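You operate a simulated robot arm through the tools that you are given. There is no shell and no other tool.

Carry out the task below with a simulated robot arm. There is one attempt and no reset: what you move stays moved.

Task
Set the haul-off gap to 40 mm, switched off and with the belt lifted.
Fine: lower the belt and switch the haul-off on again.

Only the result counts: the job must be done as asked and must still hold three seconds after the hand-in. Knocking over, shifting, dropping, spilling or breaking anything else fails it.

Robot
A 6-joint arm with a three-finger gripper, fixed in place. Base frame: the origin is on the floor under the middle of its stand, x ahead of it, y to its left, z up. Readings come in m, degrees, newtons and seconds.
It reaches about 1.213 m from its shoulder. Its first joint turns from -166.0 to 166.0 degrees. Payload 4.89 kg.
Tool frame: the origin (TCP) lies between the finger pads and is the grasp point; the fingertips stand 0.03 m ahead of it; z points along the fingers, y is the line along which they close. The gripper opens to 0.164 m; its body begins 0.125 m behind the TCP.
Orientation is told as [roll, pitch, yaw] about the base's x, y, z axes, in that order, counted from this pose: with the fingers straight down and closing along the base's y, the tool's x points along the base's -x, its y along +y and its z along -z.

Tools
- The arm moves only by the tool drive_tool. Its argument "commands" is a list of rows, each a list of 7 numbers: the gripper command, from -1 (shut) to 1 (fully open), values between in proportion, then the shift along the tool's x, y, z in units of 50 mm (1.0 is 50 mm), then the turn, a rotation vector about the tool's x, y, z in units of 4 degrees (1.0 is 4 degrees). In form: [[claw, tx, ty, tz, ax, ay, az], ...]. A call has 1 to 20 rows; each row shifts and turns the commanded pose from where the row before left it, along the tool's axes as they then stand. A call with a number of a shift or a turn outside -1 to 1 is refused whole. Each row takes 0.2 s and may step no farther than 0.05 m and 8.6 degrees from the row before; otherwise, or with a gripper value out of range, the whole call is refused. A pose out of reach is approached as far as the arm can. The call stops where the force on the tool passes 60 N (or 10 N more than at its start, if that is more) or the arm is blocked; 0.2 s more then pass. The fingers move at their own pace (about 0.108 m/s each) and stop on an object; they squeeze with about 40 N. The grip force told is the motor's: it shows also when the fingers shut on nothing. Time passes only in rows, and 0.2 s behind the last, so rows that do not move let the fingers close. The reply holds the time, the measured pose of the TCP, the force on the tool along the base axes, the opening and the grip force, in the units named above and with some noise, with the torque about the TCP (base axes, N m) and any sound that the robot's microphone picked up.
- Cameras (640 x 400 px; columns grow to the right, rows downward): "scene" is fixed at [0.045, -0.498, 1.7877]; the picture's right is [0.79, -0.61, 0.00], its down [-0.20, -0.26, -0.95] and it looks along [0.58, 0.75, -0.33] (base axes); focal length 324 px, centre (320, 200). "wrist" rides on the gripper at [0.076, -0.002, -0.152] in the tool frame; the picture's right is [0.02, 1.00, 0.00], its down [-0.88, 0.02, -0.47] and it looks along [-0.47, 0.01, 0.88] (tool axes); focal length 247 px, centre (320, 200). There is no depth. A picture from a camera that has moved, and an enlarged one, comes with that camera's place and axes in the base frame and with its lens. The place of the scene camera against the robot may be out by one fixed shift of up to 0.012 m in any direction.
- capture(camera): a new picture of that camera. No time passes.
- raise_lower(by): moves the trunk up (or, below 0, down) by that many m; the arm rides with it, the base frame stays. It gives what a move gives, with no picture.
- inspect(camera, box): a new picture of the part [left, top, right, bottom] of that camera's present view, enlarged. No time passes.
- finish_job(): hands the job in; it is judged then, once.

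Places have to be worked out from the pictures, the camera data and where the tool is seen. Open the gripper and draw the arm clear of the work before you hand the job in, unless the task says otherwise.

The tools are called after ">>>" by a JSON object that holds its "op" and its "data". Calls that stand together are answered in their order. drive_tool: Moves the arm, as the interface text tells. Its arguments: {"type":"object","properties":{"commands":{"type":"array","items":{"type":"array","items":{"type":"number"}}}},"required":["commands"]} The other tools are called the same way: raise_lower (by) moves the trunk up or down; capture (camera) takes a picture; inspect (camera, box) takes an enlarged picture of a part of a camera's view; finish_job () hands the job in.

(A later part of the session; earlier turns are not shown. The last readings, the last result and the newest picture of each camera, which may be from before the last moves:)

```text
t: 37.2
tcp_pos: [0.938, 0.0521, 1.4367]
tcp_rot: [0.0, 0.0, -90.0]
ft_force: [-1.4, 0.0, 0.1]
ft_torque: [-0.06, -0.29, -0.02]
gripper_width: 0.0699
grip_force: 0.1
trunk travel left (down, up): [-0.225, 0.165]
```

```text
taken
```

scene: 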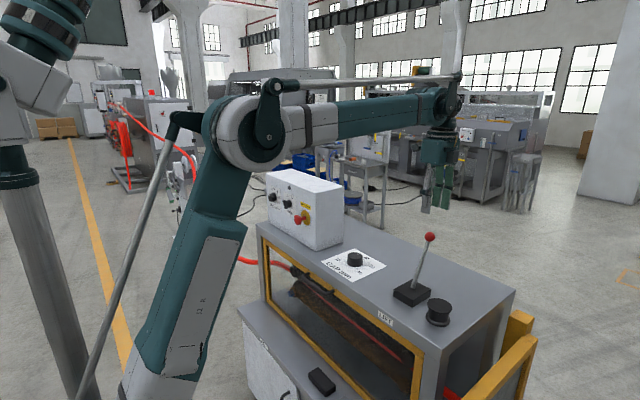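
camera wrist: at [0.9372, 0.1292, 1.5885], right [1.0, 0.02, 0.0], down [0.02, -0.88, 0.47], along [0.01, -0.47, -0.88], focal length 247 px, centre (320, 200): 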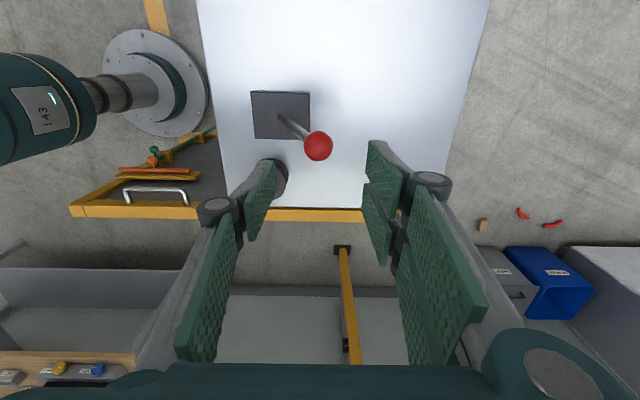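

The ball is centered within 3 mm under the hand. I'll descend so the fingers straddle the ball and then narrow them to about 50 mm.

>>> {"op": "drive_tool", "data": {"commands": [[-0.15, 0, -0.05, 0.5, 0, 0, 0], [-0.15, 0, 0, 0.5, 0, 0, 0], [-0.15, 0, 0, 0.5, 0, 0, 0], [-0.15, 0, 0, 0.4, 0, 0, 0], [-0.15, 0, 0, 0.4, 0, 0, 0], [-0.39, 0, 0, 0, 0, 0, 0], [-0.39, 0, 0, 0, 0, 0, 0]]}}

>>> {"op": "capture", "data": {"camera": "wrist"}}

>>> {"op": "inspect", "data": {"camera": "scene", "box": [360, 160, 520, 320]}}

```text
t: 38.8
tcp_pos: [0.9364, 0.0515, 1.3203]
tcp_rot: [-0.1, 0.1, -89.9]
ft_force: [-0.2, 0.4, 0.0]
ft_torque: [0.01, 0.01, -0.03]
gripper_width: 0.0502
grip_force: 0.0
trunk travel left (down, up): [-0.225, 0.165]
```

```text
taken
camera wrist: at [0.9357, 0.1289, 1.4723], right [1.0, 0.02, 0.0], down [0.02, -0.88, 0.47], along [0.01, -0.47, -0.88], focal length 247 px, centre (320, 200)
```

wrist: 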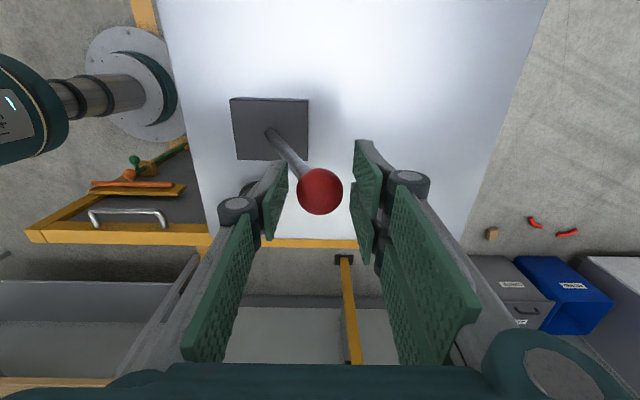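

```text
2.50 times, centred on (440, 240) of scene
camera zoom: at [0.045, -0.498, 1.7877], right [0.79, -0.61, 0.0], down [-0.2, -0.26, -0.95], along [0.58, 0.75, -0.33], focal length 810 px, centre (20, 100)
```

zoom: 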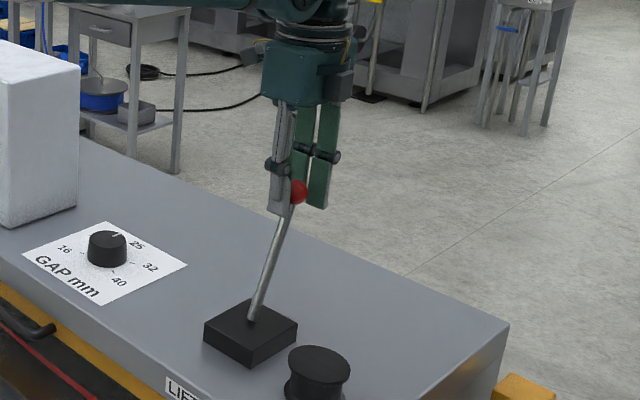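

The ball is neatly caged. I'll start pulling toward -x (towards the LIFT label) and check the reaction.

>>> {"op": "drive_tool", "data": {"commands": [[-0.39, 0, -0.3, 0, 0, 0, 0], [-0.39, 0, -0.3, 0, 0, 0, 0], [-0.39, 0, -0.3, 0, 0, 0, 0], [-0.39, 0, -0.3, 0, 0, 0, 0]]}}

>>> {"op": "capture", "data": {"camera": "wrist"}}

```text
t: 39.8
tcp_pos: [0.876, 0.0508, 1.3203]
tcp_rot: [0.0, -0.1, -89.8]
ft_force: [0.1, 0.2, -0.3]
ft_torque: [0.0, 0.04, -0.02]
gripper_width: 0.0501
grip_force: 0.1
trunk travel left (down, up): [-0.225, 0.165]
```

```text
taken
camera wrist: at [0.8754, 0.1287, 1.4724], right [1.0, 0.02, 0.0], down [0.02, -0.88, 0.47], along [0.01, -0.47, -0.88], focal length 247 px, centre (320, 200)
```

wrist: 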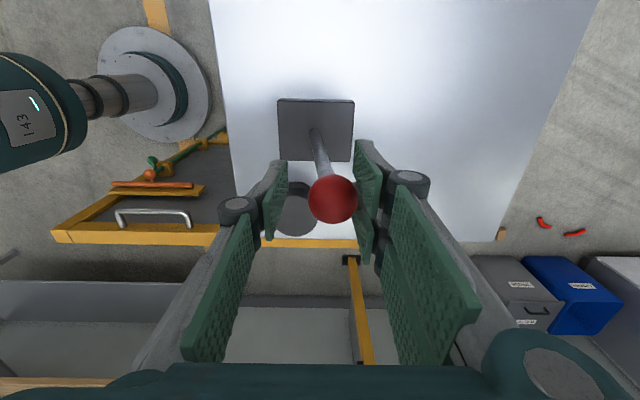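

The lever follows with negligible force. I'll keep pulling.

>>> {"op": "drive_tool", "data": {"commands": [[-0.39, 0, -0.3, 0, 0, 0, 0], [-0.39, 0, -0.3, 0, 0, 0, 0], [-0.39, 0, -0.3, 0, 0, 0, 0], [-0.39, 0, -0.3, 0, 0, 0, 0], [-0.39, 0, -0.3, 0, 0, 0, 0], [-0.39, 0, 0, 0, 0, 0, 0]]}}

>>> {"op": "capture", "data": {"camera": "wrist"}}

>>> {"op": "capture", "data": {"camera": "scene"}}

```text
t: 41.2
tcp_pos: [0.8019, 0.0507, 1.3207]
tcp_rot: [0.0, 0.0, -89.9]
ft_force: [-0.2, -0.2, 0.4]
ft_torque: [0.01, -0.05, -0.03]
gripper_width: 0.0498
grip_force: 0.0
trunk travel left (down, up): [-0.225, 0.165]
```

```text
taken
camera wrist: at [0.8003, 0.1285, 1.4728], right [1.0, 0.02, 0.0], down [0.02, -0.88, 0.47], along [0.01, -0.47, -0.88], focal length 247 px, centre (320, 200)
```

wrist: 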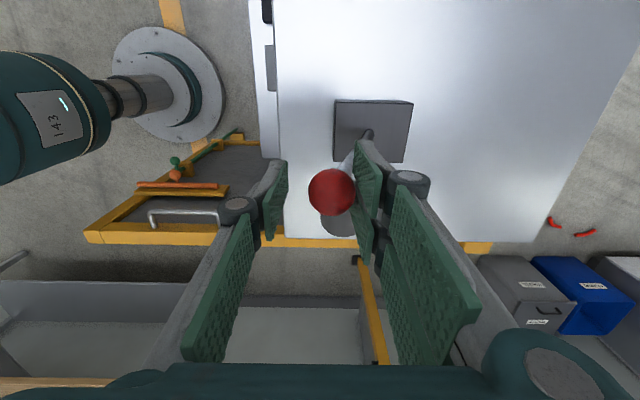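

```text
taken
```

scene: 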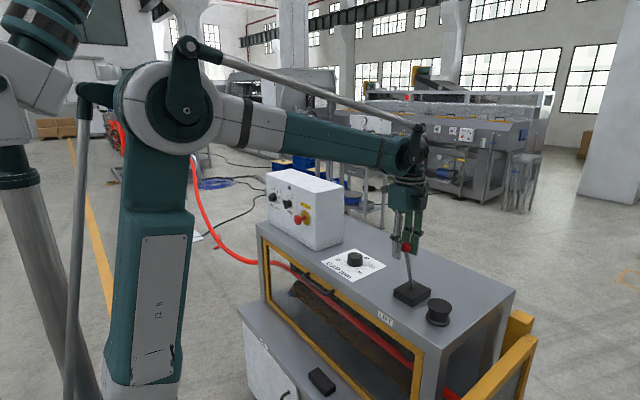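

The lever now leans toward the front (ball x ≈ 0.81). I'll continue in 6 mm steps until the end stop is felt.

>>> {"op": "drive_tool", "data": {"commands": [[-0.39, 0, -0.12, 0, 0, 0, 0], [-0.39, 0, -0.12, 0, 0, 0, 0], [-0.39, 0, -0.12, 0, 0, 0, 0]]}}

>>> {"op": "capture", "data": {"camera": "wrist"}}

```text
t: 42.0
tcp_pos: [0.7826, 0.0509, 1.3202]
tcp_rot: [0.0, -0.1, -89.8]
ft_force: [0.4, -0.7, -0.6]
ft_torque: [0.0, 0.0, 0.02]
gripper_width: 0.0501
grip_force: 0.0
trunk travel left (down, up): [-0.225, 0.165]
```

```text
taken
camera wrist: at [0.7822, 0.1286, 1.4726], right [1.0, 0.02, 0.0], down [0.02, -0.88, 0.47], along [0.01, -0.47, -0.88], focal length 247 px, centre (320, 200)
```

wrist: 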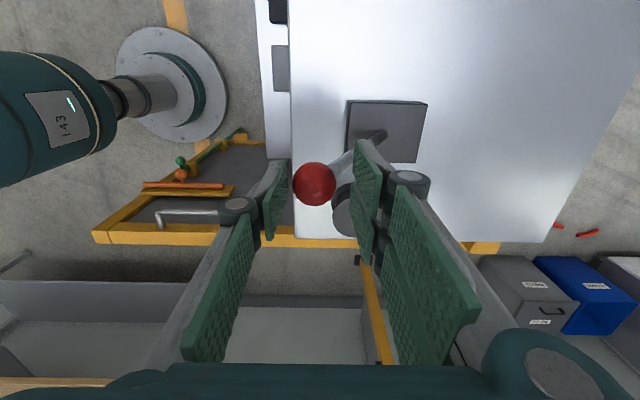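

The ball has sprung ahead of the rear fingers to x ≈ 0.778 – the lever snapped over. I'll nudge a little more to confirm it's at its end stop.

>>> {"op": "drive_tool", "data": {"commands": [[-0.39, 0, -0.12, 0, 0, 0, 0], [-0.39, 0, -0.1, 0, 0, 0, 0], [-0.39, 0, -0.1, 0, 0, 0, 0]]}}

>>> {"op": "capture", "data": {"camera": "wrist"}}

>>> {"op": "inspect", "data": {"camera": "scene", "box": [340, 200, 500, 340]}}

```text
t: 42.8
tcp_pos: [0.7676, 0.0507, 1.32]
tcp_rot: [0.0, 0.0, -89.9]
ft_force: [7.6, -0.6, 2.5]
ft_torque: [0.02, -0.18, 0.04]
gripper_width: 0.0535
grip_force: 4.2
trunk travel left (down, up): [-0.225, 0.165]
```

```text
taken
camera wrist: at [0.7672, 0.1285, 1.4724], right [1.0, 0.02, 0.0], down [0.02, -0.88, 0.47], along [0.01, -0.47, -0.88], focal length 247 px, centre (320, 200)
```

wrist: 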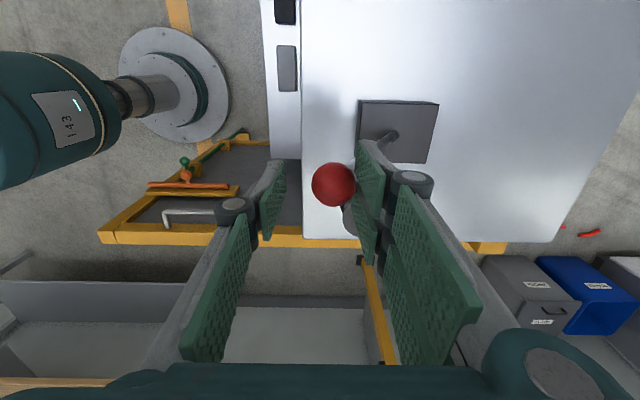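

```text
2.86 times, centred on (420, 270) of scene
camera zoom: at [0.045, -0.498, 1.7877], right [0.79, -0.61, 0.0], down [-0.2, -0.26, -0.95], along [0.58, 0.75, -0.33], focal length 926 px, centre (34, 0)
```

zoom: 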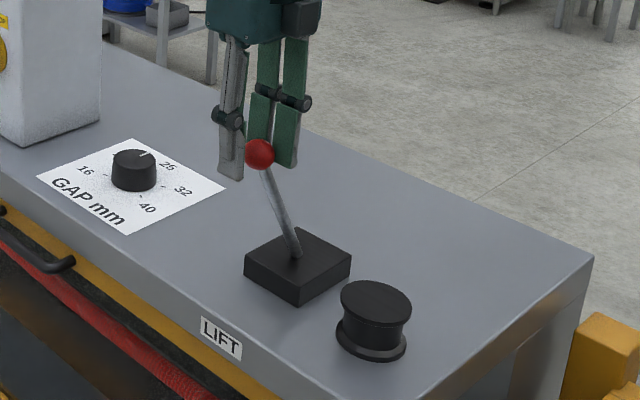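

The reaction rises to 8 N at the end stop and the scene shows the lever fully forward with the belt lifted. I'll recentre on the ball, open slightly, and rise clear.

>>> {"op": "drive_tool", "data": {"commands": [[-0.15, 0, 0.2, 0, 0, 0, 0], [-0.15, 0, 0, 0, 0, 0, 0], [-0.15, 0, 0, -0.6, 0, 0, 0], [-0.15, 0, 0, -0.8, 0, 0, 0], [-0.15, 0, 0, -0.8, 0, 0, 0], [-0.15, 0, 0, -0.8, 0, 0, 0]]}}

>>> {"op": "capture", "data": {"camera": "wrist"}}

>>> {"op": "capture", "data": {"camera": "scene"}}

```text
t: 44.2
tcp_pos: [0.7788, 0.0502, 1.4705]
tcp_rot: [0.0, 0.0, -89.9]
ft_force: [-0.1, 0.0, -0.7]
ft_torque: [0.02, 0.05, 0.03]
gripper_width: 0.0697
grip_force: 0.1
trunk travel left (down, up): [-0.225, 0.165]
```

```text
taken
camera wrist: at [0.7776, 0.1286, 1.6223], right [1.0, 0.02, 0.0], down [0.02, -0.88, 0.47], along [0.01, -0.47, -0.88], focal length 247 px, centre (320, 200)
```

wrist: 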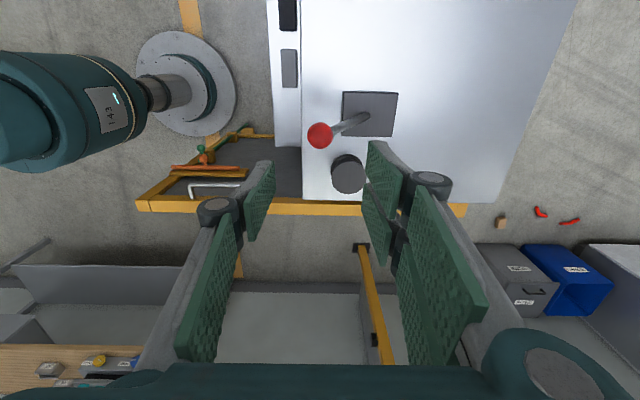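

```text
taken
```

scene: 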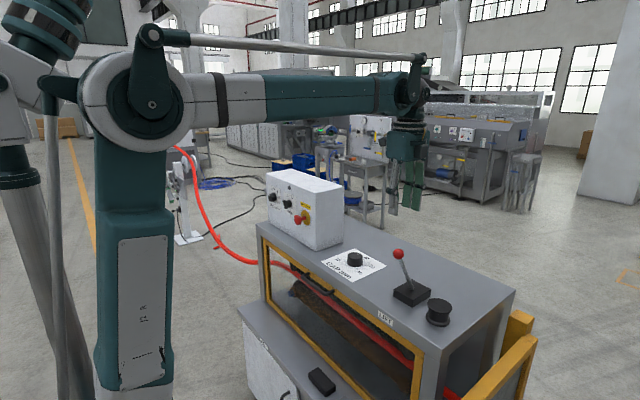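

The lever stays in the lifted position. Next I'll move over the gap dial for a close top view.

>>> {"op": "drive_tool", "data": {"commands": [[-0.15, 0.93, 0.3, 0, 0, 0, 0], [-0.15, 0.93, 0.3, 0, 0, 0, 0], [-0.15, 0.93, 0.3, 0, 0, 0, 0], [-0.15, 0.93, 0.3, 0, 0, 0, 0], [-0.15, 0.93, 0.3, 0, 0, 0, 0], [-0.15, 0.93, 0.3, 0, 0, 0, 0]]}}

>>> {"op": "capture", "data": {"camera": "wrist"}}

```text
t: 45.6
tcp_pos: [0.8674, 0.3302, 1.4708]
tcp_rot: [0.1, 0.0, -89.9]
ft_force: [-0.8, -1.4, 0.1]
ft_torque: [0.23, -0.06, -0.01]
gripper_width: 0.0699
grip_force: 0.1
trunk travel left (down, up): [-0.225, 0.165]
```

```text
taken
camera wrist: at [0.8673, 0.4073, 1.6229], right [1.0, 0.02, 0.0], down [0.02, -0.88, 0.47], along [0.01, -0.47, -0.88], focal length 247 px, centre (320, 200)
```

wrist: 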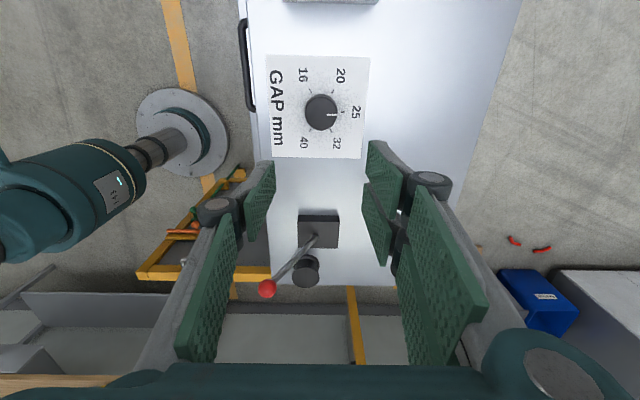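

>>> {"op": "inspect", "data": {"camera": "wrist", "box": [256, 50, 384, 170]}}

```text
3.33 times, centred on (320, 110) of wrist
camera zoom: at [0.8673, 0.4073, 1.6229], right [1.0, 0.02, 0.0], down [0.02, -0.88, 0.47], along [0.01, -0.47, -0.88], focal length 823 px, centre (320, 500)
```

zoom: 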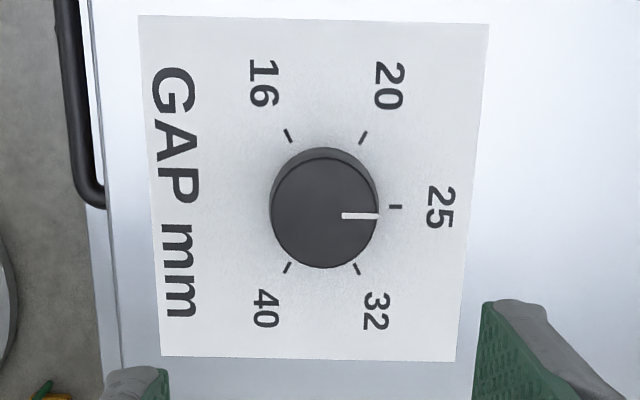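

Marks are 60° apart: 25 points to +x, and 40 lies 120° clockwise from above. Knob axis is about (0.870, 0.333), table at z ≈ 1.104, knob ~58 mm wide and ~35 mm tall. I'll yaw the hand back to about +50° so I can turn 120° clockwise in a single grip.

>>> {"op": "drive_tool", "data": {"commands": [[0.22, 0, 0, 0, 0, 0, -1], [0.22, 0, 0, 0, 0, 0, -1], [0.22, 0, 0, 0, 0, 0, -1], [0.22, 0, 0, 0, 0, 0, -1], [0.22, 0, 0, 0, 0, 0, -1], [0.22, 0, 0, 0, 0, 0, -1], [0.22, 0, 0, 0, 0, 0, -1], [0.22, 0, 0, 0, 0, 0, -1], [0.22, 0, 0, 0, 0, 0, -1], [0.22, 0, 0, 0, 0, 0, -1], [0.22, 0, 0, 0, 0, 0, -1], [0.22, 0, 0, 0, 0, 0, -1], [0.22, 0, 0, 0, 0, 0, -1], [0.22, 0, 0, 0, 0, 0, -1], [0.22, 0, 0, 0, 0, 0, -1], [0.22, 0, 0, 0, 0, 0, -1], [0.22, 0, 0, 0, 0, 0, -1], [0.22, 0, 0, 0, 0, 0, -1], [0.22, 0, 0, 0, 0, 0, -1], [0.22, 0, 0, 0, 0, 0, -1]]}}

>>> {"op": "drive_tool", "data": {"commands": [[0.22, 0, 0, 0, 0, 0, -1], [0.22, 0, 0, 0, 0, 0, -1], [0.22, 0, 0, 0, 0, 0, -1], [0.22, 0, 0, 0, 0, 0, -1], [0.22, 0, 0, 0, 0, 0, -1], [0.22, 0, 0, 0, 0, 0, -1], [0.22, 0, 0, 0, 0, 0, -1], [0.22, 0, 0, 0, 0, 0, -1], [0.22, 0, 0, 0, 0, 0, -1], [0.22, 0, 0, 0, 0, 0, -1], [0.22, 0, 0, 0, 0, 0, -1], [0.22, 0, 0, 0, 0, 0, -1], [0.22, 0, 0, 0, 0, 0, -1], [0.22, 0, 0, 0, 0, 0, -1], [0.22, 0, 0, 0, 0, 0, -1]]}}

>>> {"op": "capture", "data": {"camera": "wrist"}}

>>> {"op": "capture", "data": {"camera": "scene"}}

```text
t: 49.8
tcp_pos: [0.8669, 0.3301, 1.4705]
tcp_rot: [0.0, 0.1, -9.8]
ft_force: [0.6, 0.0, 0.4]
ft_torque: [0.03, 0.02, 0.02]
gripper_width: 0.1
grip_force: 0.1
trunk travel left (down, up): [-0.225, 0.165]
```

```text
t: 53.0
tcp_pos: [0.8663, 0.3292, 1.4716]
tcp_rot: [0.1, 0.0, 50.2]
ft_force: [-0.1, 0.3, 0.1]
ft_torque: [0.0, 0.0, 0.01]
gripper_width: 0.1002
grip_force: 0.0
trunk travel left (down, up): [-0.225, 0.165]
```

```text
taken
camera wrist: at [0.82, 0.2713, 1.6227], right [-0.78, 0.62, 0.0], down [0.55, 0.69, 0.47], along [0.3, 0.37, -0.88], focal length 247 px, centre (320, 200)
```

wrist: 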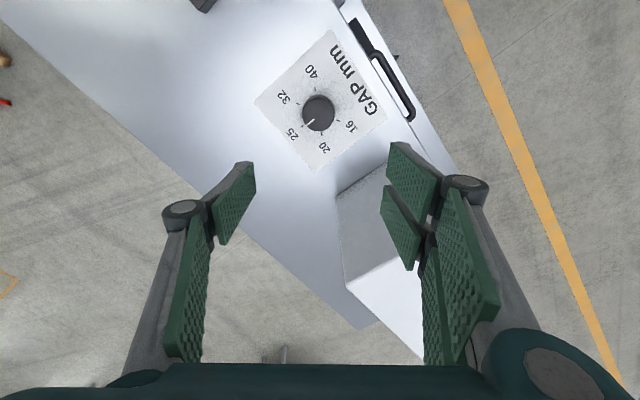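

```text
taken
```

scene: 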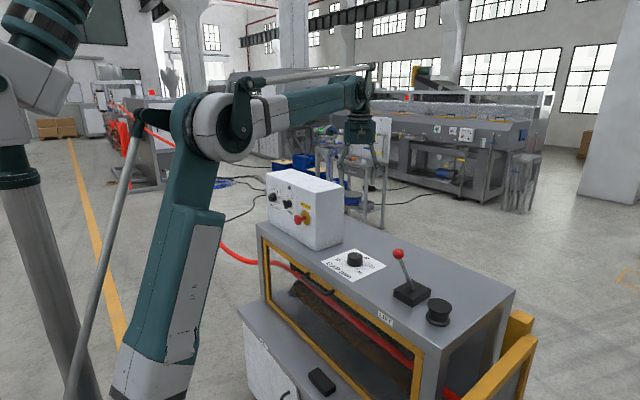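

The hand is at yaw +50 above the dial. I'll zoom to refine the knob center from this second viewpoint.

>>> {"op": "inspect", "data": {"camera": "wrist", "box": [256, 60, 384, 160]}}

```text
4.00 times, centred on (320, 110) of wrist
camera zoom: at [0.82, 0.2713, 1.6227], right [-0.78, 0.62, 0.0], down [0.55, 0.69, 0.47], along [0.3, 0.37, -0.88], focal length 988 px, centre (320, 560)
```

zoom: 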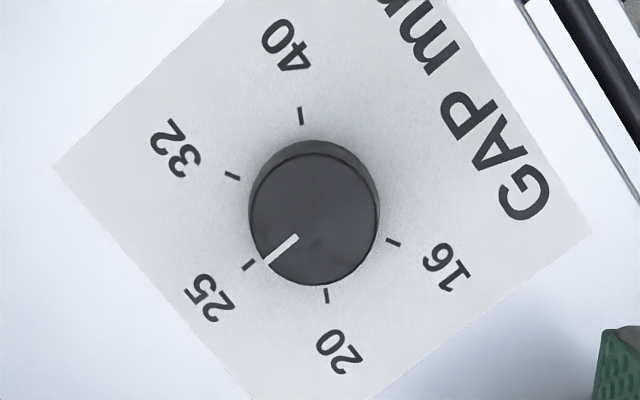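

The knob axis is offset only ~3 mm from the hand axis. I'll correct that and descend partway to z ≈ 1.25, then re-check.

>>> {"op": "drive_tool", "data": {"commands": [[0.22, -0.03, -0.055, 0.8, 0, 0, 0], [0.22, 0, 0, 0.9, 0, 0, 0], [0.22, 0, 0, 0.9, 0, 0, 0], [0.22, 0, 0, 0.9, 0, 0, 0], [0.22, 0, 0, 0.9, 0, 0, 0], [0.22, 0, 0, 0, 0, 0, 0]]}}

>>> {"op": "capture", "data": {"camera": "wrist"}}

>>> {"op": "capture", "data": {"camera": "scene"}}

```text
t: 54.4
tcp_pos: [0.8707, 0.329, 1.251]
tcp_rot: [-0.1, 0.0, 50.0]
ft_force: [1.3, 0.6, -0.1]
ft_torque: [-0.04, 0.09, -0.01]
gripper_width: 0.0999
grip_force: 0.1
trunk travel left (down, up): [-0.225, 0.165]
```

```text
taken
camera wrist: at [0.8246, 0.2714, 1.4023], right [-0.78, 0.62, 0.0], down [0.55, 0.69, 0.47], along [0.3, 0.37, -0.88], focal length 247 px, centre (320, 200)
```

wrist: 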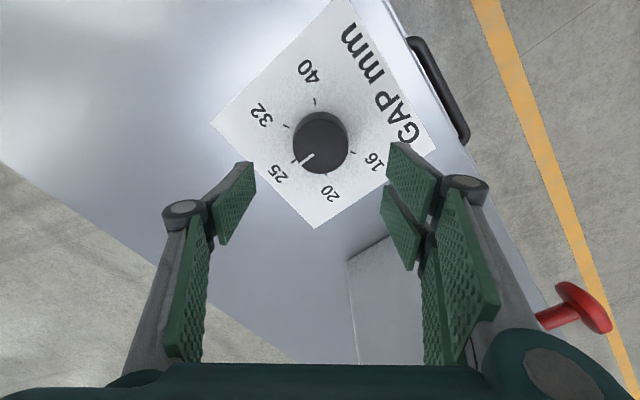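

```text
taken
```

scene: 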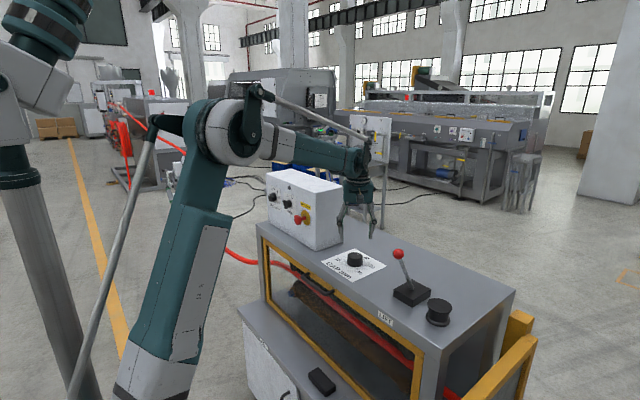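

Let me zoom on the knob from this height to check centering before the final descent.

>>> {"op": "inspect", "data": {"camera": "wrist", "box": [256, 92, 384, 192]}}

```text
4.00 times, centred on (320, 142) of wrist
camera zoom: at [0.8246, 0.2714, 1.4023], right [-0.78, 0.62, 0.0], down [0.55, 0.69, 0.47], along [0.3, 0.37, -0.88], focal length 988 px, centre (320, 432)
```

zoom: 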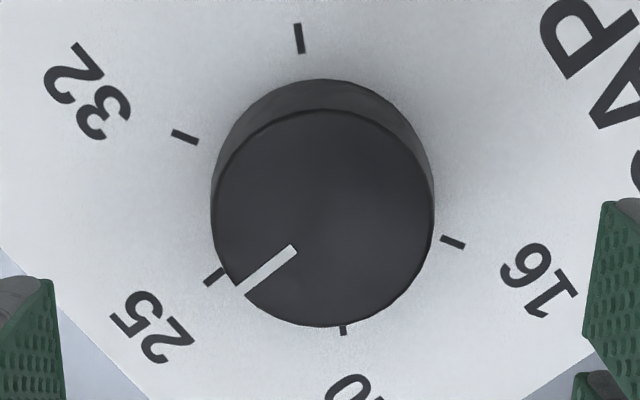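

The knob is centered within about 1 mm; top at z ≈ 1.138. I'll descend 105 mm so the pads cover the knob with the tips ~1 cm above the table.

>>> {"op": "drive_tool", "data": {"commands": [[0.22, 0, 0, 0.6, 0, 0, 0], [0.22, 0, 0, 0.5, 0, 0, 0], [0.22, 0, 0, 0.4, 0, 0, 0], [0.22, 0, 0, 0.3, 0, 0, 0], [0.22, 0, 0, 0.3, 0, 0, 0], [0.22, 0, 0, 0, 0, 0, 0]]}}

>>> {"op": "inspect", "data": {"camera": "wrist", "box": [192, 100, 448, 260]}}

>>> {"op": "inspect", "data": {"camera": "scene", "box": [280, 200, 440, 300]}}

```text
t: 55.8
tcp_pos: [0.8706, 0.3283, 1.1455]
tcp_rot: [0.0, 0.0, 50.1]
ft_force: [-1.0, 0.5, 0.0]
ft_torque: [0.0, 0.03, -0.01]
gripper_width: 0.1001
grip_force: 0.0
trunk travel left (down, up): [-0.225, 0.165]
```

```text
2.50 times, centred on (320, 180) of wrist
camera zoom: at [0.8236, 0.2713, 1.298], right [-0.78, 0.62, 0.0], down [0.55, 0.69, 0.47], along [0.3, 0.37, -0.88], focal length 617 px, centre (320, 250)
```

zoom: 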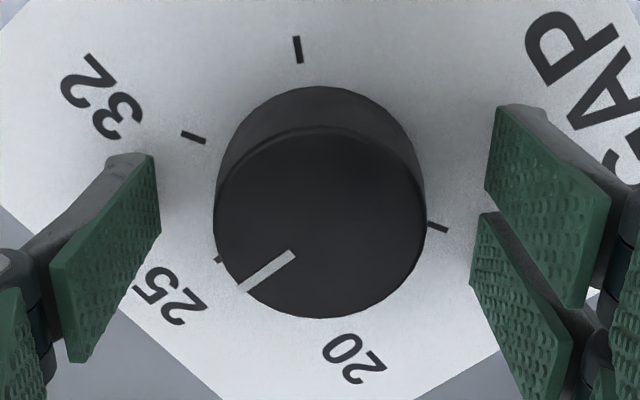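

```text
4.00 times, centred on (360, 250) of scene
camera zoom: at [0.045, -0.498, 1.7877], right [0.79, -0.61, 0.0], down [-0.2, -0.26, -0.95], along [0.58, 0.75, -0.33], focal length 1296 px, centre (160, 0)
```

zoom: 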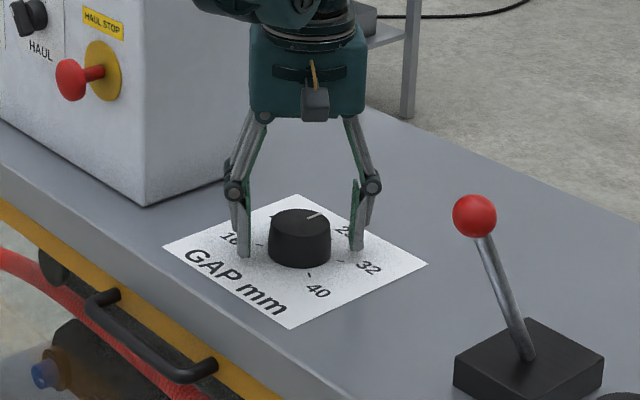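

The fingers straddle the knob with tips just above the panel. I'll close on it.

>>> {"op": "drive_tool", "data": {"commands": [[-0.1, 0, 0, 0, 0, 0, 0], [-0.3, 0, 0, 0, 0, 0, 0], [-0.6, 0, 0, 0, 0, 0, 0], [-1, 0, 0, 0, 0, 0, 0], [-1, 0, 0, 0, 0, 0, 0]]}}

>>> {"op": "inspect", "data": {"camera": "wrist", "box": [192, 100, 448, 260]}}

```text
t: 57.0
tcp_pos: [0.87, 0.3301, 1.146]
tcp_rot: [0.0, -0.1, 50.1]
ft_force: [2.8, -0.8, -0.6]
ft_torque: [-0.07, -0.12, -0.02]
gripper_width: 0.0617
grip_force: 44.8
trunk travel left (down, up): [-0.225, 0.165]
```

```text
2.50 times, centred on (320, 180) of wrist
camera zoom: at [0.8237, 0.2712, 1.2982], right [-0.78, 0.62, 0.0], down [0.55, 0.69, 0.47], along [0.3, 0.37, -0.88], focal length 617 px, centre (320, 250)
```

zoom: 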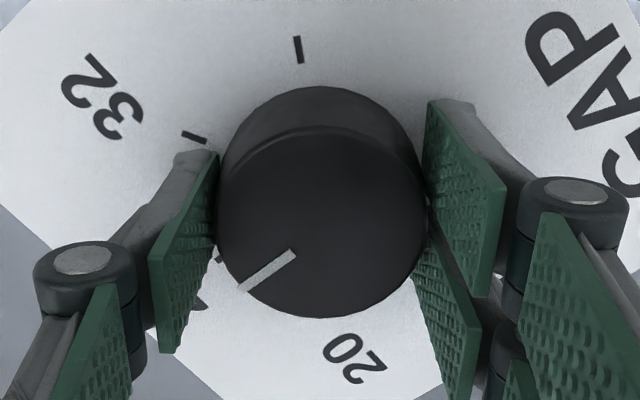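

Firm and centered (61.7 mm, near-zero side load). I'll turn 60° clockwise and check that the knob follows.

>>> {"op": "drive_tool", "data": {"commands": [[-1, 0, 0, 0, 0, 0, 1], [-1, 0, 0, 0, 0, 0, 1], [-1, 0, 0, 0, 0, 0, 1], [-1, 0, 0, 0, 0, 0, 1], [-1, 0, 0, 0, 0, 0, 1], [-1, 0, 0, 0, 0, 0, 1], [-1, 0, 0, 0, 0, 0, 1], [-1, 0, 0, 0, 0, 0, 1], [-1, 0, 0, 0, 0, 0, 1], [-1, 0, 0, 0, 0, 0, 1], [-1, 0, 0, 0, 0, 0, 1], [-1, 0, 0, 0, 0, 0, 1], [-1, 0, 0, 0, 0, 0, 1], [-1, 0, 0, 0, 0, 0, 1], [-1, 0, 0, 0, 0, 0, 1]]}}

>>> {"op": "inspect", "data": {"camera": "wrist", "box": [192, 100, 448, 260]}}

>>> {"op": "inspect", "data": {"camera": "scene", "box": [280, 200, 440, 300]}}

```text
t: 60.2
tcp_pos: [0.8701, 0.3293, 1.1462]
tcp_rot: [0.1, 0.0, -9.8]
ft_force: [30.0, 12.4, 35.3]
ft_torque: [0.6, -0.9, 0.0]
gripper_width: 0.0616
grip_force: 44.7
trunk travel left (down, up): [-0.225, 0.165]
```

```text
2.50 times, centred on (320, 180) of wrist
camera zoom: at [0.7956, 0.3422, 1.298], right [0.15, 0.99, 0.0], down [0.87, -0.13, 0.47], along [0.47, -0.07, -0.88], focal length 617 px, centre (320, 250)
```

zoom: 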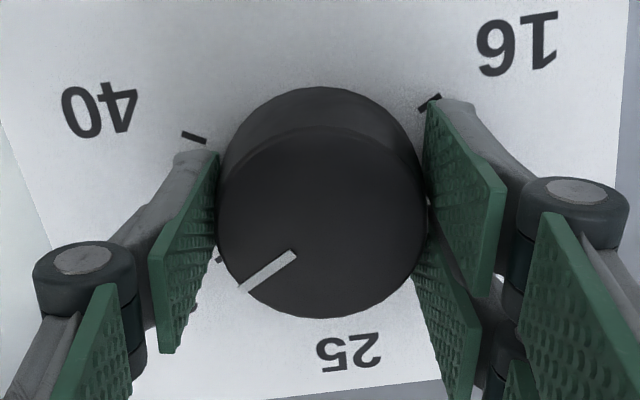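

```text
4.00 times, centred on (360, 250) of scene
camera zoom: at [0.045, -0.498, 1.7877], right [0.79, -0.61, 0.0], down [-0.2, -0.26, -0.95], along [0.58, 0.75, -0.33], focal length 1296 px, centre (160, 0)
```

zoom: 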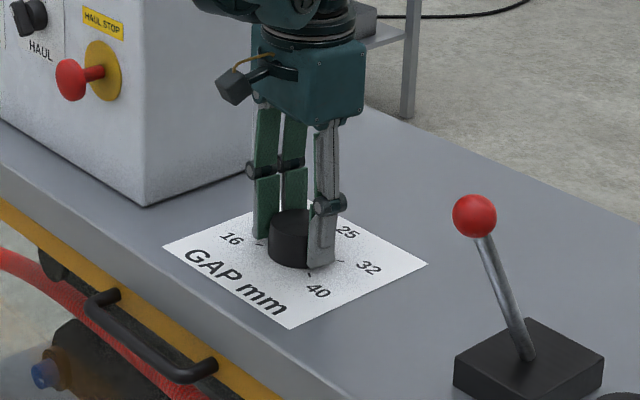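

The knob followed 60° to the 32 mark, but side load built to ~48 N. I'll release to let it settle, check, and regrip before the second 60°.

>>> {"op": "drive_tool", "data": {"commands": [[-0.1, 0, 0, 0, 0, 0, 0], [0.0, 0, 0, 0, 0, 0, 0], [0.0, 0, 0, 0, 0, 0, 0]]}}

>>> {"op": "inspect", "data": {"camera": "wrist", "box": [192, 100, 448, 260]}}

```text
t: 61.0
tcp_pos: [0.8703, 0.3289, 1.145]
tcp_rot: [0.0, 0.0, -9.9]
ft_force: [0.0, 0.3, -1.5]
ft_torque: [-0.02, 0.0, 0.02]
gripper_width: 0.082
grip_force: 0.0
trunk travel left (down, up): [-0.225, 0.165]
```

```text
2.50 times, centred on (320, 180) of wrist
camera zoom: at [0.7954, 0.3418, 1.2976], right [0.15, 0.99, 0.0], down [0.87, -0.13, 0.47], along [0.47, -0.07, -0.88], focal length 617 px, centre (320, 250)
```

zoom: 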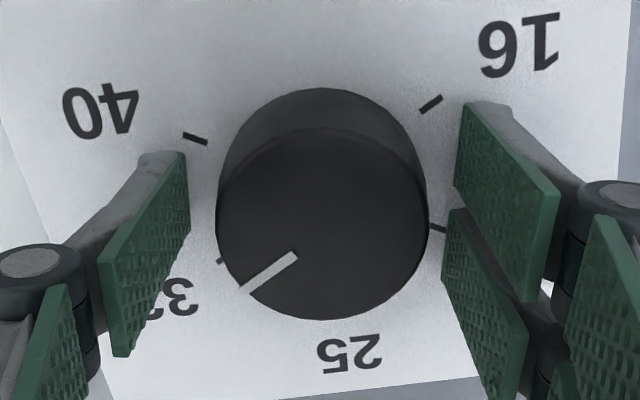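

It rests at 32, forces zero. I'll regrip and turn in two shorter bites of ~30° to keep the load low.

>>> {"op": "drive_tool", "data": {"commands": [[-0.5, 0, 0, 0, 0, 0, 0], [-1, 0, 0, 0, 0, 0, 0], [-1, 0, 0, 0, 0, 0, 0], [-1, 0, 0, 0, 0, 0, 1], [-1, 0, 0, 0, 0, 0, 1], [-1, 0, 0, 0, 0, 0, 1], [-1, 0, 0, 0, 0, 0, 1], [-1, 0, 0, 0, 0, 0, 1], [-1, 0, 0, 0, 0, 0, 1], [-1, 0, 0, 0, 0, 0, 1], [-1, 0, 0, 0, 0, 0, 1]]}}

>>> {"op": "inspect", "data": {"camera": "wrist", "box": [192, 100, 448, 260]}}

```text
t: 63.4
tcp_pos: [0.8699, 0.3303, 1.1463]
tcp_rot: [0.0, 0.0, -42.0]
ft_force: [-0.5, 8.8, 0.6]
ft_torque: [0.19, 0.26, -0.01]
gripper_width: 0.0618
grip_force: 45.0
trunk travel left (down, up): [-0.225, 0.165]
```

```text
2.50 times, centred on (320, 180) of wrist
camera zoom: at [0.8132, 0.3807, 1.2977], right [0.65, 0.76, 0.0], down [0.67, -0.57, 0.47], along [0.36, -0.31, -0.88], focal length 617 px, centre (320, 250)
```

zoom: 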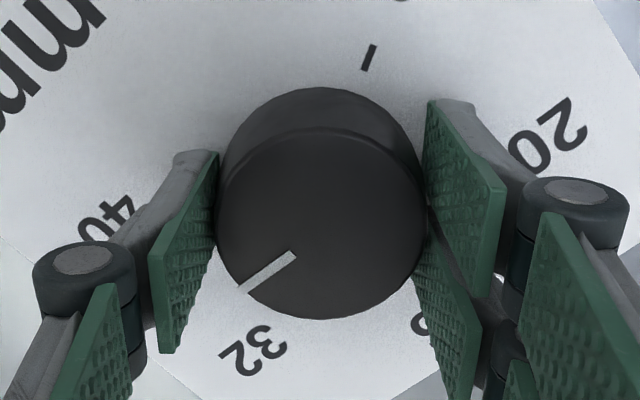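

Load is low (9 N), knob between 32 and 40. I'll turn the remaining 28° and then release to check where the pointer settles.

>>> {"op": "drive_tool", "data": {"commands": [[-1, 0, 0, 0, 0, 0, 1], [-1, 0, 0, 0, 0, 0, 1], [-1, 0, 0, 0, 0, 0, 1], [-1, 0, 0, 0, 0, 0, 1], [-1, 0, 0, 0, 0, 0, 1], [-1, 0, 0, 0, 0, 0, 1], [-1, 0, 0, 0, 0, 0, 1], [-1, 0, 0, 0, 0, 0, 0]]}}

>>> {"op": "inspect", "data": {"camera": "wrist", "box": [192, 100, 448, 260]}}

```text
t: 65.2
tcp_pos: [0.8694, 0.3297, 1.1459]
tcp_rot: [0.0, 0.0, -69.9]
ft_force: [12.3, 10.9, 11.9]
ft_torque: [0.21, -0.38, 0.09]
gripper_width: 0.0617
grip_force: 45.2
trunk travel left (down, up): [-0.225, 0.165]
```

```text
2.50 times, centred on (320, 180) of wrist
camera zoom: at [0.8432, 0.402, 1.2977], right [0.93, 0.36, 0.0], down [0.32, -0.82, 0.47], along [0.17, -0.44, -0.88], focal length 617 px, centre (320, 250)
```

zoom: 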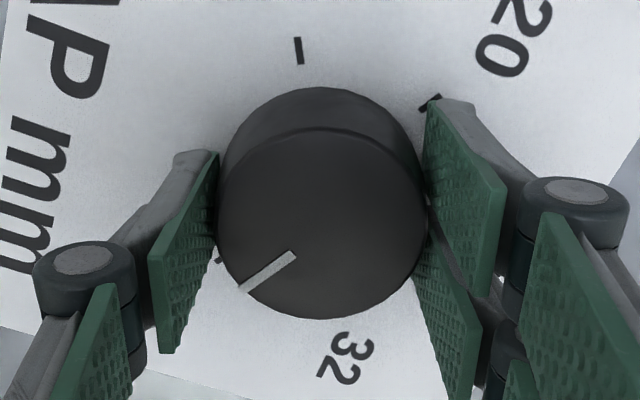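

The pointer now matches the hidden 40 tick, same relative geometry as at 32. I'll open and rise straight up to verify.

>>> {"op": "drive_tool", "data": {"commands": [[-0.1, 0, 0, 0, 0, 0, 0], [0.22, 0, 0, 0, 0, 0, 0], [0.22, 0, 0, 0, 0, 0, 0], [0.22, 0, 0, -0.5, 0, 0, 0], [0.22, 0, 0, -0.8, 0, 0, 0], [0.22, 0, 0, -0.9, 0, 0, 0], [0.22, 0, 0, -0.9, 0, 0, 0], [0.22, 0, 0, -0.9, 0, 0, 0], [0.22, 0, 0, -0.9, 0, 0, 0], [0.22, 0, 0, -0.9, 0, 0, 0]]}}

>>> {"op": "capture", "data": {"camera": "wrist"}}

>>> {"op": "inspect", "data": {"camera": "scene", "box": [280, 200, 440, 300]}}

```text
t: 67.4
tcp_pos: [0.87, 0.3289, 1.4361]
tcp_rot: [0.0, 0.0, -69.9]
ft_force: [0.8, 0.5, 1.1]
ft_torque: [-0.03, 0.05, -0.02]
gripper_width: 0.0998
grip_force: 0.1
trunk travel left (down, up): [-0.225, 0.165]
```

```text
taken
camera wrist: at [0.8427, 0.4019, 1.5876], right [0.93, 0.36, 0.0], down [0.32, -0.82, 0.47], along [0.17, -0.44, -0.88], focal length 247 px, centre (320, 200)
```

wrist: 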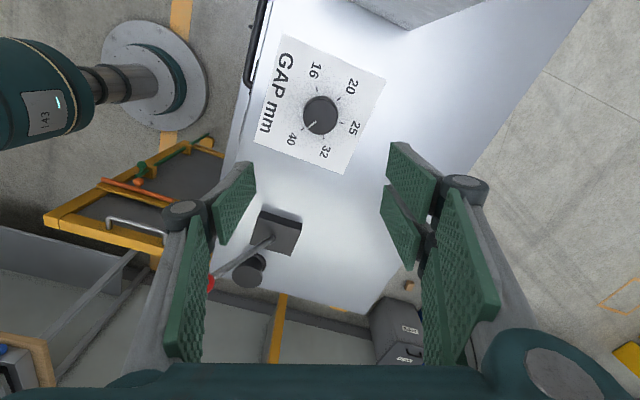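

```text
4.00 times, centred on (360, 250) of scene
camera zoom: at [0.045, -0.498, 1.7877], right [0.79, -0.61, 0.0], down [-0.2, -0.26, -0.95], along [0.58, 0.75, -0.33], focal length 1296 px, centre (160, 0)
```

zoom: 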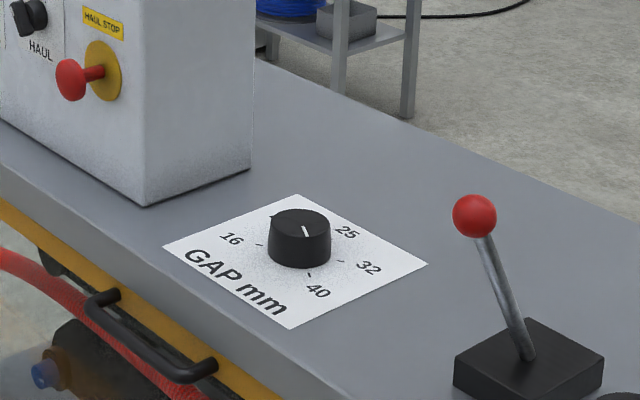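

>>> {"op": "inspect", "data": {"camera": "wrist", "box": [272, 75, 368, 155]}}

>>> {"op": "inspect", "data": {"camera": "scene", "box": [335, 245, 375, 275]}}

```text
5.00 times, centred on (320, 115) of wrist
camera zoom: at [0.8427, 0.4019, 1.5876], right [0.93, 0.36, 0.0], down [0.32, -0.82, 0.47], along [0.17, -0.44, -0.88], focal length 1235 px, centre (320, 625)
```

zoom: 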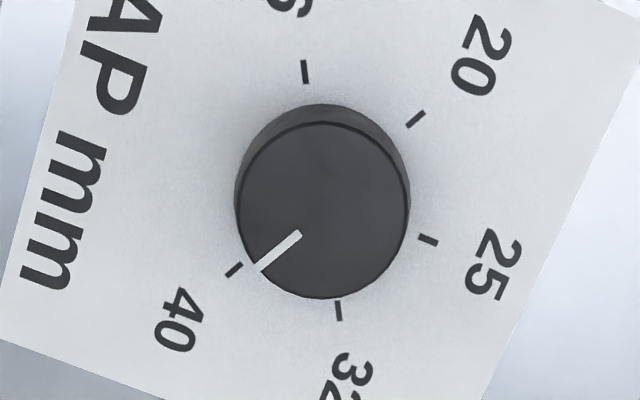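

```text
13.33 times, centred on (355, 260) of scene
camera zoom: at [0.045, -0.498, 1.7877], right [0.79, -0.61, 0.0], down [-0.2, -0.26, -0.95], along [0.58, 0.75, -0.33], focal length 4319 px, centre (-147, -600)
```

zoom: 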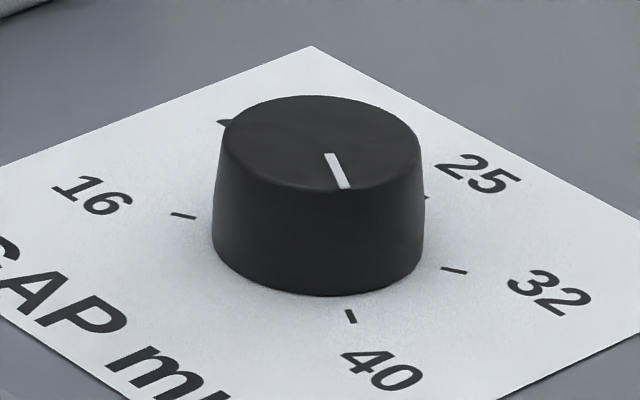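

The dial reads 40 and stays there after release. Now I'll return to above the lever ball (x ≈ 0.778, y ≈ 0.050) with yaw -90.

>>> {"op": "drive_tool", "data": {"commands": [[-0.15, 0, 0, -0.14, 0, 0, 1], [-0.15, 0, 0, -0.14, 0, 0, 1], [-0.15, 0, 0, -0.14, 0, 0, 1], [-0.15, 0, 0, -0.14, 0, 0, 1], [-0.15, 0, 0, -0.14, 0, 0, 1], [-0.15, -0.928, -0.307, 0, 0, 0, 0], [-0.15, -0.928, -0.307, 0, 0, 0, 0], [-0.15, -0.928, -0.307, 0, 0, 0, 0], [-0.15, -0.928, -0.307, 0, 0, 0, 0], [-0.15, -0.928, -0.307, 0, 0, 0, 0], [-0.15, -0.928, -0.307, 0, 0, 0, 0], [-0.15, 0, 0, 0, 0, 0, 0]]}}

>>> {"op": "capture", "data": {"camera": "wrist"}}

```text
t: 70.0
tcp_pos: [0.7783, 0.0489, 1.4725]
tcp_rot: [0.0, 0.1, -90.0]
ft_force: [-0.7, -1.3, -0.1]
ft_torque: [0.18, -0.1, -0.01]
gripper_width: 0.0696
grip_force: 0.0
trunk travel left (down, up): [-0.225, 0.165]
```

```text
taken
camera wrist: at [0.7771, 0.1266, 1.6237], right [1.0, 0.02, 0.0], down [0.02, -0.88, 0.47], along [0.01, -0.47, -0.88], focal length 247 px, centre (320, 200)
```

wrist: 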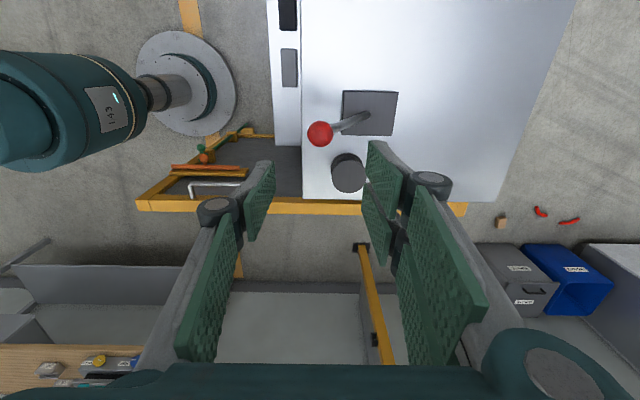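

The ball is centered below the hand again. I'll descend 150 mm around it and narrow to 50 mm.

>>> {"op": "drive_tool", "data": {"commands": [[-0.15, 0, 0, 0.8, 0, 0, 0], [-0.15, 0, 0, 0.8, 0, 0, 0], [-0.15, 0, 0, 0.8, 0, 0, 0], [-0.15, 0, 0, 0.6, 0, 0, 0], [-0.39, 0, 0, 0, 0, 0, 0], [-0.39, 0, 0, 0, 0, 0, 0]]}}

>>> {"op": "capture", "data": {"camera": "wrist"}}

```text
t: 71.4
tcp_pos: [0.7781, 0.0512, 1.3212]
tcp_rot: [-0.1, 0.0, -89.9]
ft_force: [0.1, 0.0, 0.4]
ft_torque: [-0.02, 0.04, -0.01]
gripper_width: 0.0499
grip_force: 0.1
trunk travel left (down, up): [-0.225, 0.165]
```

```text
taken
camera wrist: at [0.7778, 0.1281, 1.4724], right [1.0, 0.02, 0.0], down [0.02, -0.88, 0.47], along [0.01, -0.47, -0.88], focal length 247 px, centre (320, 200)
```

wrist: 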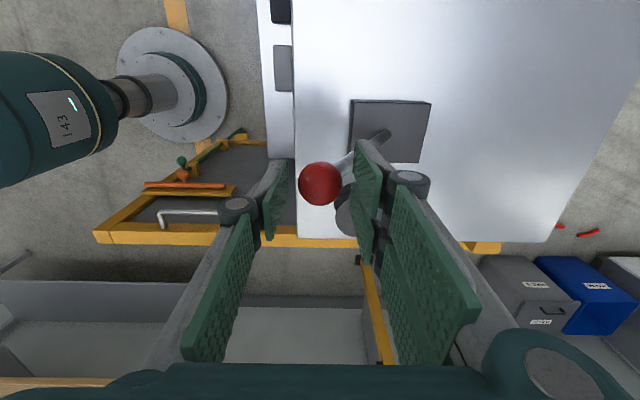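

Caged again. I'll push the lever back toward +x (lowered) in 15 mm steps.

>>> {"op": "drive_tool", "data": {"commands": [[-0.39, 0, 0.3, 0, 0, 0, 0], [-0.39, 0, 0.3, 0, 0, 0, 0], [-0.39, 0, 0.3, 0, 0, 0, 0], [-0.39, 0, 0.3, 0, 0, 0, 0], [-0.39, 0, 0.3, 0, 0, 0, 0], [-0.39, 0, 0.3, 0, 0, 0, 0], [-0.39, 0, 0.3, 0, 0, 0, 0]]}}

>>> {"op": "capture", "data": {"camera": "wrist"}}

```text
t: 73.0
tcp_pos: [0.8839, 0.0502, 1.3222]
tcp_rot: [0.0, 0.0, -89.9]
ft_force: [-0.3, -1.1, -0.2]
ft_torque: [0.0, -0.02, 0.05]
gripper_width: 0.0502
grip_force: 0.1
trunk travel left (down, up): [-0.225, 0.165]
```

```text
taken
camera wrist: at [0.883, 0.1285, 1.4731], right [1.0, 0.02, 0.0], down [0.02, -0.88, 0.47], along [0.01, -0.47, -0.88], focal length 247 px, centre (320, 200)
```

wrist: 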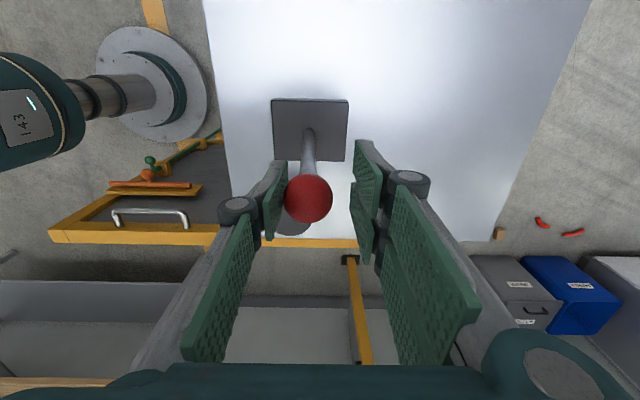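

The thumb is pushing the ball past vertical with negligible force. I'll continue until the lever snaps to its rear stop.

>>> {"op": "drive_tool", "data": {"commands": [[-0.39, 0, 0.3, 0, 0, 0, 0], [-0.39, 0, 0.3, 0, 0, 0, 0], [-0.39, 0, 0.25, 0, 0, 0, 0], [-0.39, 0, 0.15, 0, 0, 0, 0], [-0.39, 0, 0.1, 0, 0, 0, 0], [-0.39, 0, 0.1, 0, 0, 0, 0]]}}

>>> {"op": "capture", "data": {"camera": "wrist"}}

```text
t: 74.4
tcp_pos: [0.9435, 0.0502, 1.3205]
tcp_rot: [0.0, 0.1, -89.9]
ft_force: [0.0, -0.3, -0.2]
ft_torque: [0.02, -0.04, -0.02]
gripper_width: 0.05
grip_force: 0.0
trunk travel left (down, up): [-0.225, 0.165]
```

```text
taken
camera wrist: at [0.9427, 0.1284, 1.4731], right [1.0, 0.02, 0.0], down [0.02, -0.88, 0.47], along [0.01, -0.47, -0.88], focal length 247 px, centre (320, 200)
```

wrist: 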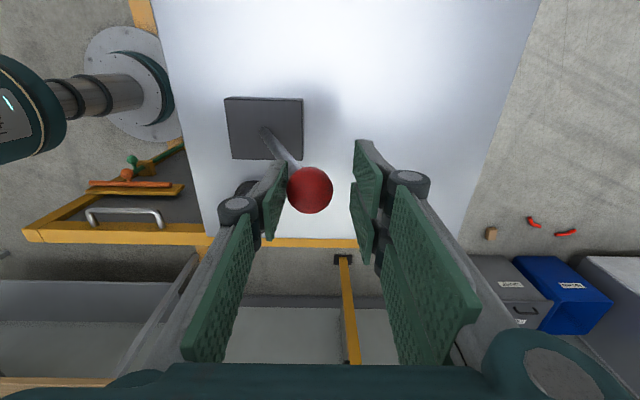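

The ball is back at x ≈ 0.936, its original lowered position. I'll nudge a few mm more to confirm the stop.

>>> {"op": "drive_tool", "data": {"commands": [[-0.39, 0, 0.08, 0, 0, 0, 0], [-0.39, 0, 0.06, 0, 0, 0, 0]]}}

>>> {"op": "capture", "data": {"camera": "scene"}}

```text
t: 75.0
tcp_pos: [0.9484, 0.0505, 1.3222]
tcp_rot: [0.0, 0.0, -89.9]
ft_force: [-19.0, 0.1, -8.8]
ft_torque: [0.0, -0.16, -0.01]
gripper_width: 0.057
grip_force: 9.4
trunk travel left (down, up): [-0.225, 0.165]
```

```text
taken
```

scene: 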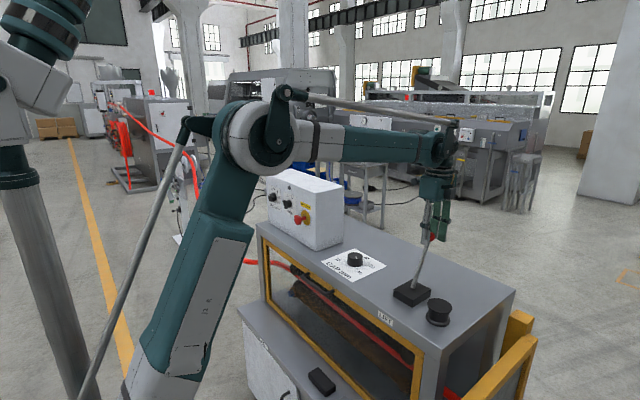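

The end stop pushes back with 19 N, so the lever is fully lowered. I'll recentre, open slightly, and rise clear of the ball.

>>> {"op": "drive_tool", "data": {"commands": [[-0.15, 0, -0.24, 0, 0, 0, 0], [-0.15, 0, 0, 0, 0, 0, 0], [-0.15, 0, 0, -0.6, 0, 0, 0], [-0.15, 0, 0, -0.8, 0, 0, 0], [-0.15, 0, 0, -0.8, 0, 0, 0]]}}

>>> {"op": "capture", "data": {"camera": "wrist"}}

>>> {"op": "inspect", "data": {"camera": "scene", "box": [320, 210, 480, 330]}}

```text
t: 76.2
tcp_pos: [0.9374, 0.0506, 1.4315]
tcp_rot: [0.0, 0.0, -89.9]
ft_force: [0.5, 0.0, 0.0]
ft_torque: [0.0, -0.01, -0.02]
gripper_width: 0.0696
grip_force: 0.0
trunk travel left (down, up): [-0.225, 0.165]
```

```text
taken
camera wrist: at [0.9367, 0.1284, 1.5828], right [1.0, 0.02, 0.0], down [0.02, -0.88, 0.47], along [0.01, -0.47, -0.88], focal length 247 px, centre (320, 200)
```

wrist: 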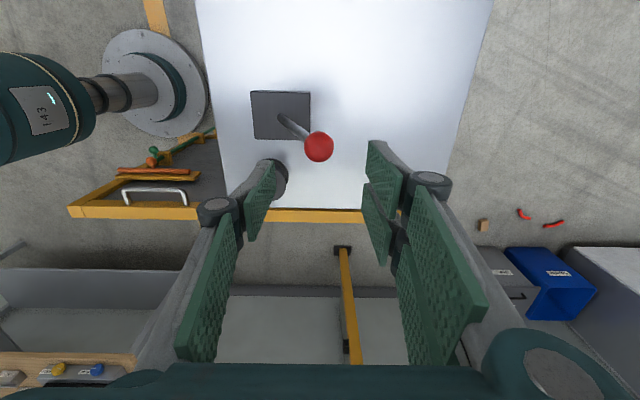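

```text
3.33 times, centred on (400, 270) of scene
camera zoom: at [0.045, -0.498, 1.7877], right [0.79, -0.61, 0.0], down [-0.2, -0.26, -0.95], along [0.58, 0.75, -0.33], focal length 1080 px, centre (53, -33)
```

zoom: 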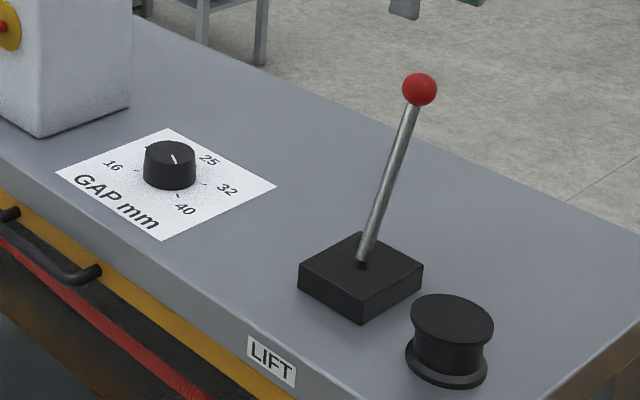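

Lever lowered, gap still on 40. Now I'll retreat toward the base and start turning the hand back to yaw 0 for the selector.

>>> {"op": "drive_tool", "data": {"commands": [[-0.15, 0, -0.936, 0, 0, 0, 0], [-0.15, 0, -0.936, 0, 0, 0, 0], [-0.15, 0, -0.936, 0, 0, 0, 0], [-0.15, 0, -0.936, 0, 0, 0, 0], [-0.15, 0, -0.936, 0, 0, 0, 0], [-0.15, 0, -0.936, 0, 0, 0, 0], [-0.15, 0, -0.936, 0, 0, 0, 0], [-0.15, 0, -0.936, 0, 0, 0, 0], [-0.15, 0, -0.936, 0, 0, 0, 0], [-0.15, 0, -0.936, 0, 0, 0, 0], [-0.15, 0, 0, 0, 0, 0, -1], [-0.15, 0, 0, 0, 0, 0, -1], [-0.15, 0, 0, 0, 0, 0, -1], [-0.15, 0, 0, 0, 0, 0, -1], [-0.15, 0, 0, 0, 0, 0, -1], [-0.15, 0, 0, 0, 0, 0, -1], [-0.15, 0, 0, 0, 0, 0, -1], [-0.15, 0, 0, 0, 0, 0, -1], [-0.15, 0, 0, 0, 0, 0, -1], [-0.15, 0, 0, 0, 0, 0, -1]]}}

```text
t: 80.4
tcp_pos: [0.4696, 0.0488, 1.4308]
tcp_rot: [-0.1, 0.0, -49.8]
ft_force: [-0.5, 0.6, 0.6]
ft_torque: [0.0, 0.01, -0.01]
gripper_width: 0.0699
grip_force: 0.1
trunk travel left (down, up): [-0.225, 0.165]
```

Retreat went as planned. I'll finish the yaw to 0 and begin moving to +y while pitching up.

>>> {"op": "drive_tool", "data": {"commands": [[-0.15, 0, 0, 0, 0, 0, -1], [-0.15, 0, 0, 0, 0, 0, -1], [-0.15, 0, 0, 0, 0, 0, -1], [-0.15, 0, 0, 0, 0, 0, -1], [-0.15, 0, 0, 0, 0, 0, -1], [-0.15, 0, 0, 0, 0, 0, -1], [-0.15, 0, 0, 0, 0, 0, -1], [-0.15, 0, 0, 0, 0, 0, -1], [-0.15, 0, 0, 0, 0, 0, -1], [-0.15, 0, 0, 0, 0, 0, -1], [-0.15, 0, 0, 0, 0, 0, -1], [-0.15, 0, 0, 0, 0, 0, -1], [-0.15, 0, 0, 0, 0, 0, -0.47], [-0.15, 0, 0.9, 0, 0, -1, 0], [-0.15, 0, 0.9, 0, 0, -1, 0], [-0.15, 0, 0.9, 0, 0, -1, 0], [-0.15, 0, 0.9, 0, 0, -1, 0], [-0.15, 0, 0.9, 0, 0, -1, 0], [-0.15, 0, 0.9, 0, 0, -1, 0], [-0.15, 0, 0.9, 0, 0, -1, 0]]}}

```text
t: 84.6
tcp_pos: [0.4684, 0.3649, 1.432]
tcp_rot: [0.1, -28.1, -0.1]
ft_force: [-0.4, -0.9, 0.9]
ft_torque: [0.16, 0.0, 0.11]
gripper_width: 0.0694
grip_force: 0.0
trunk travel left (down, up): [-0.225, 0.165]
```

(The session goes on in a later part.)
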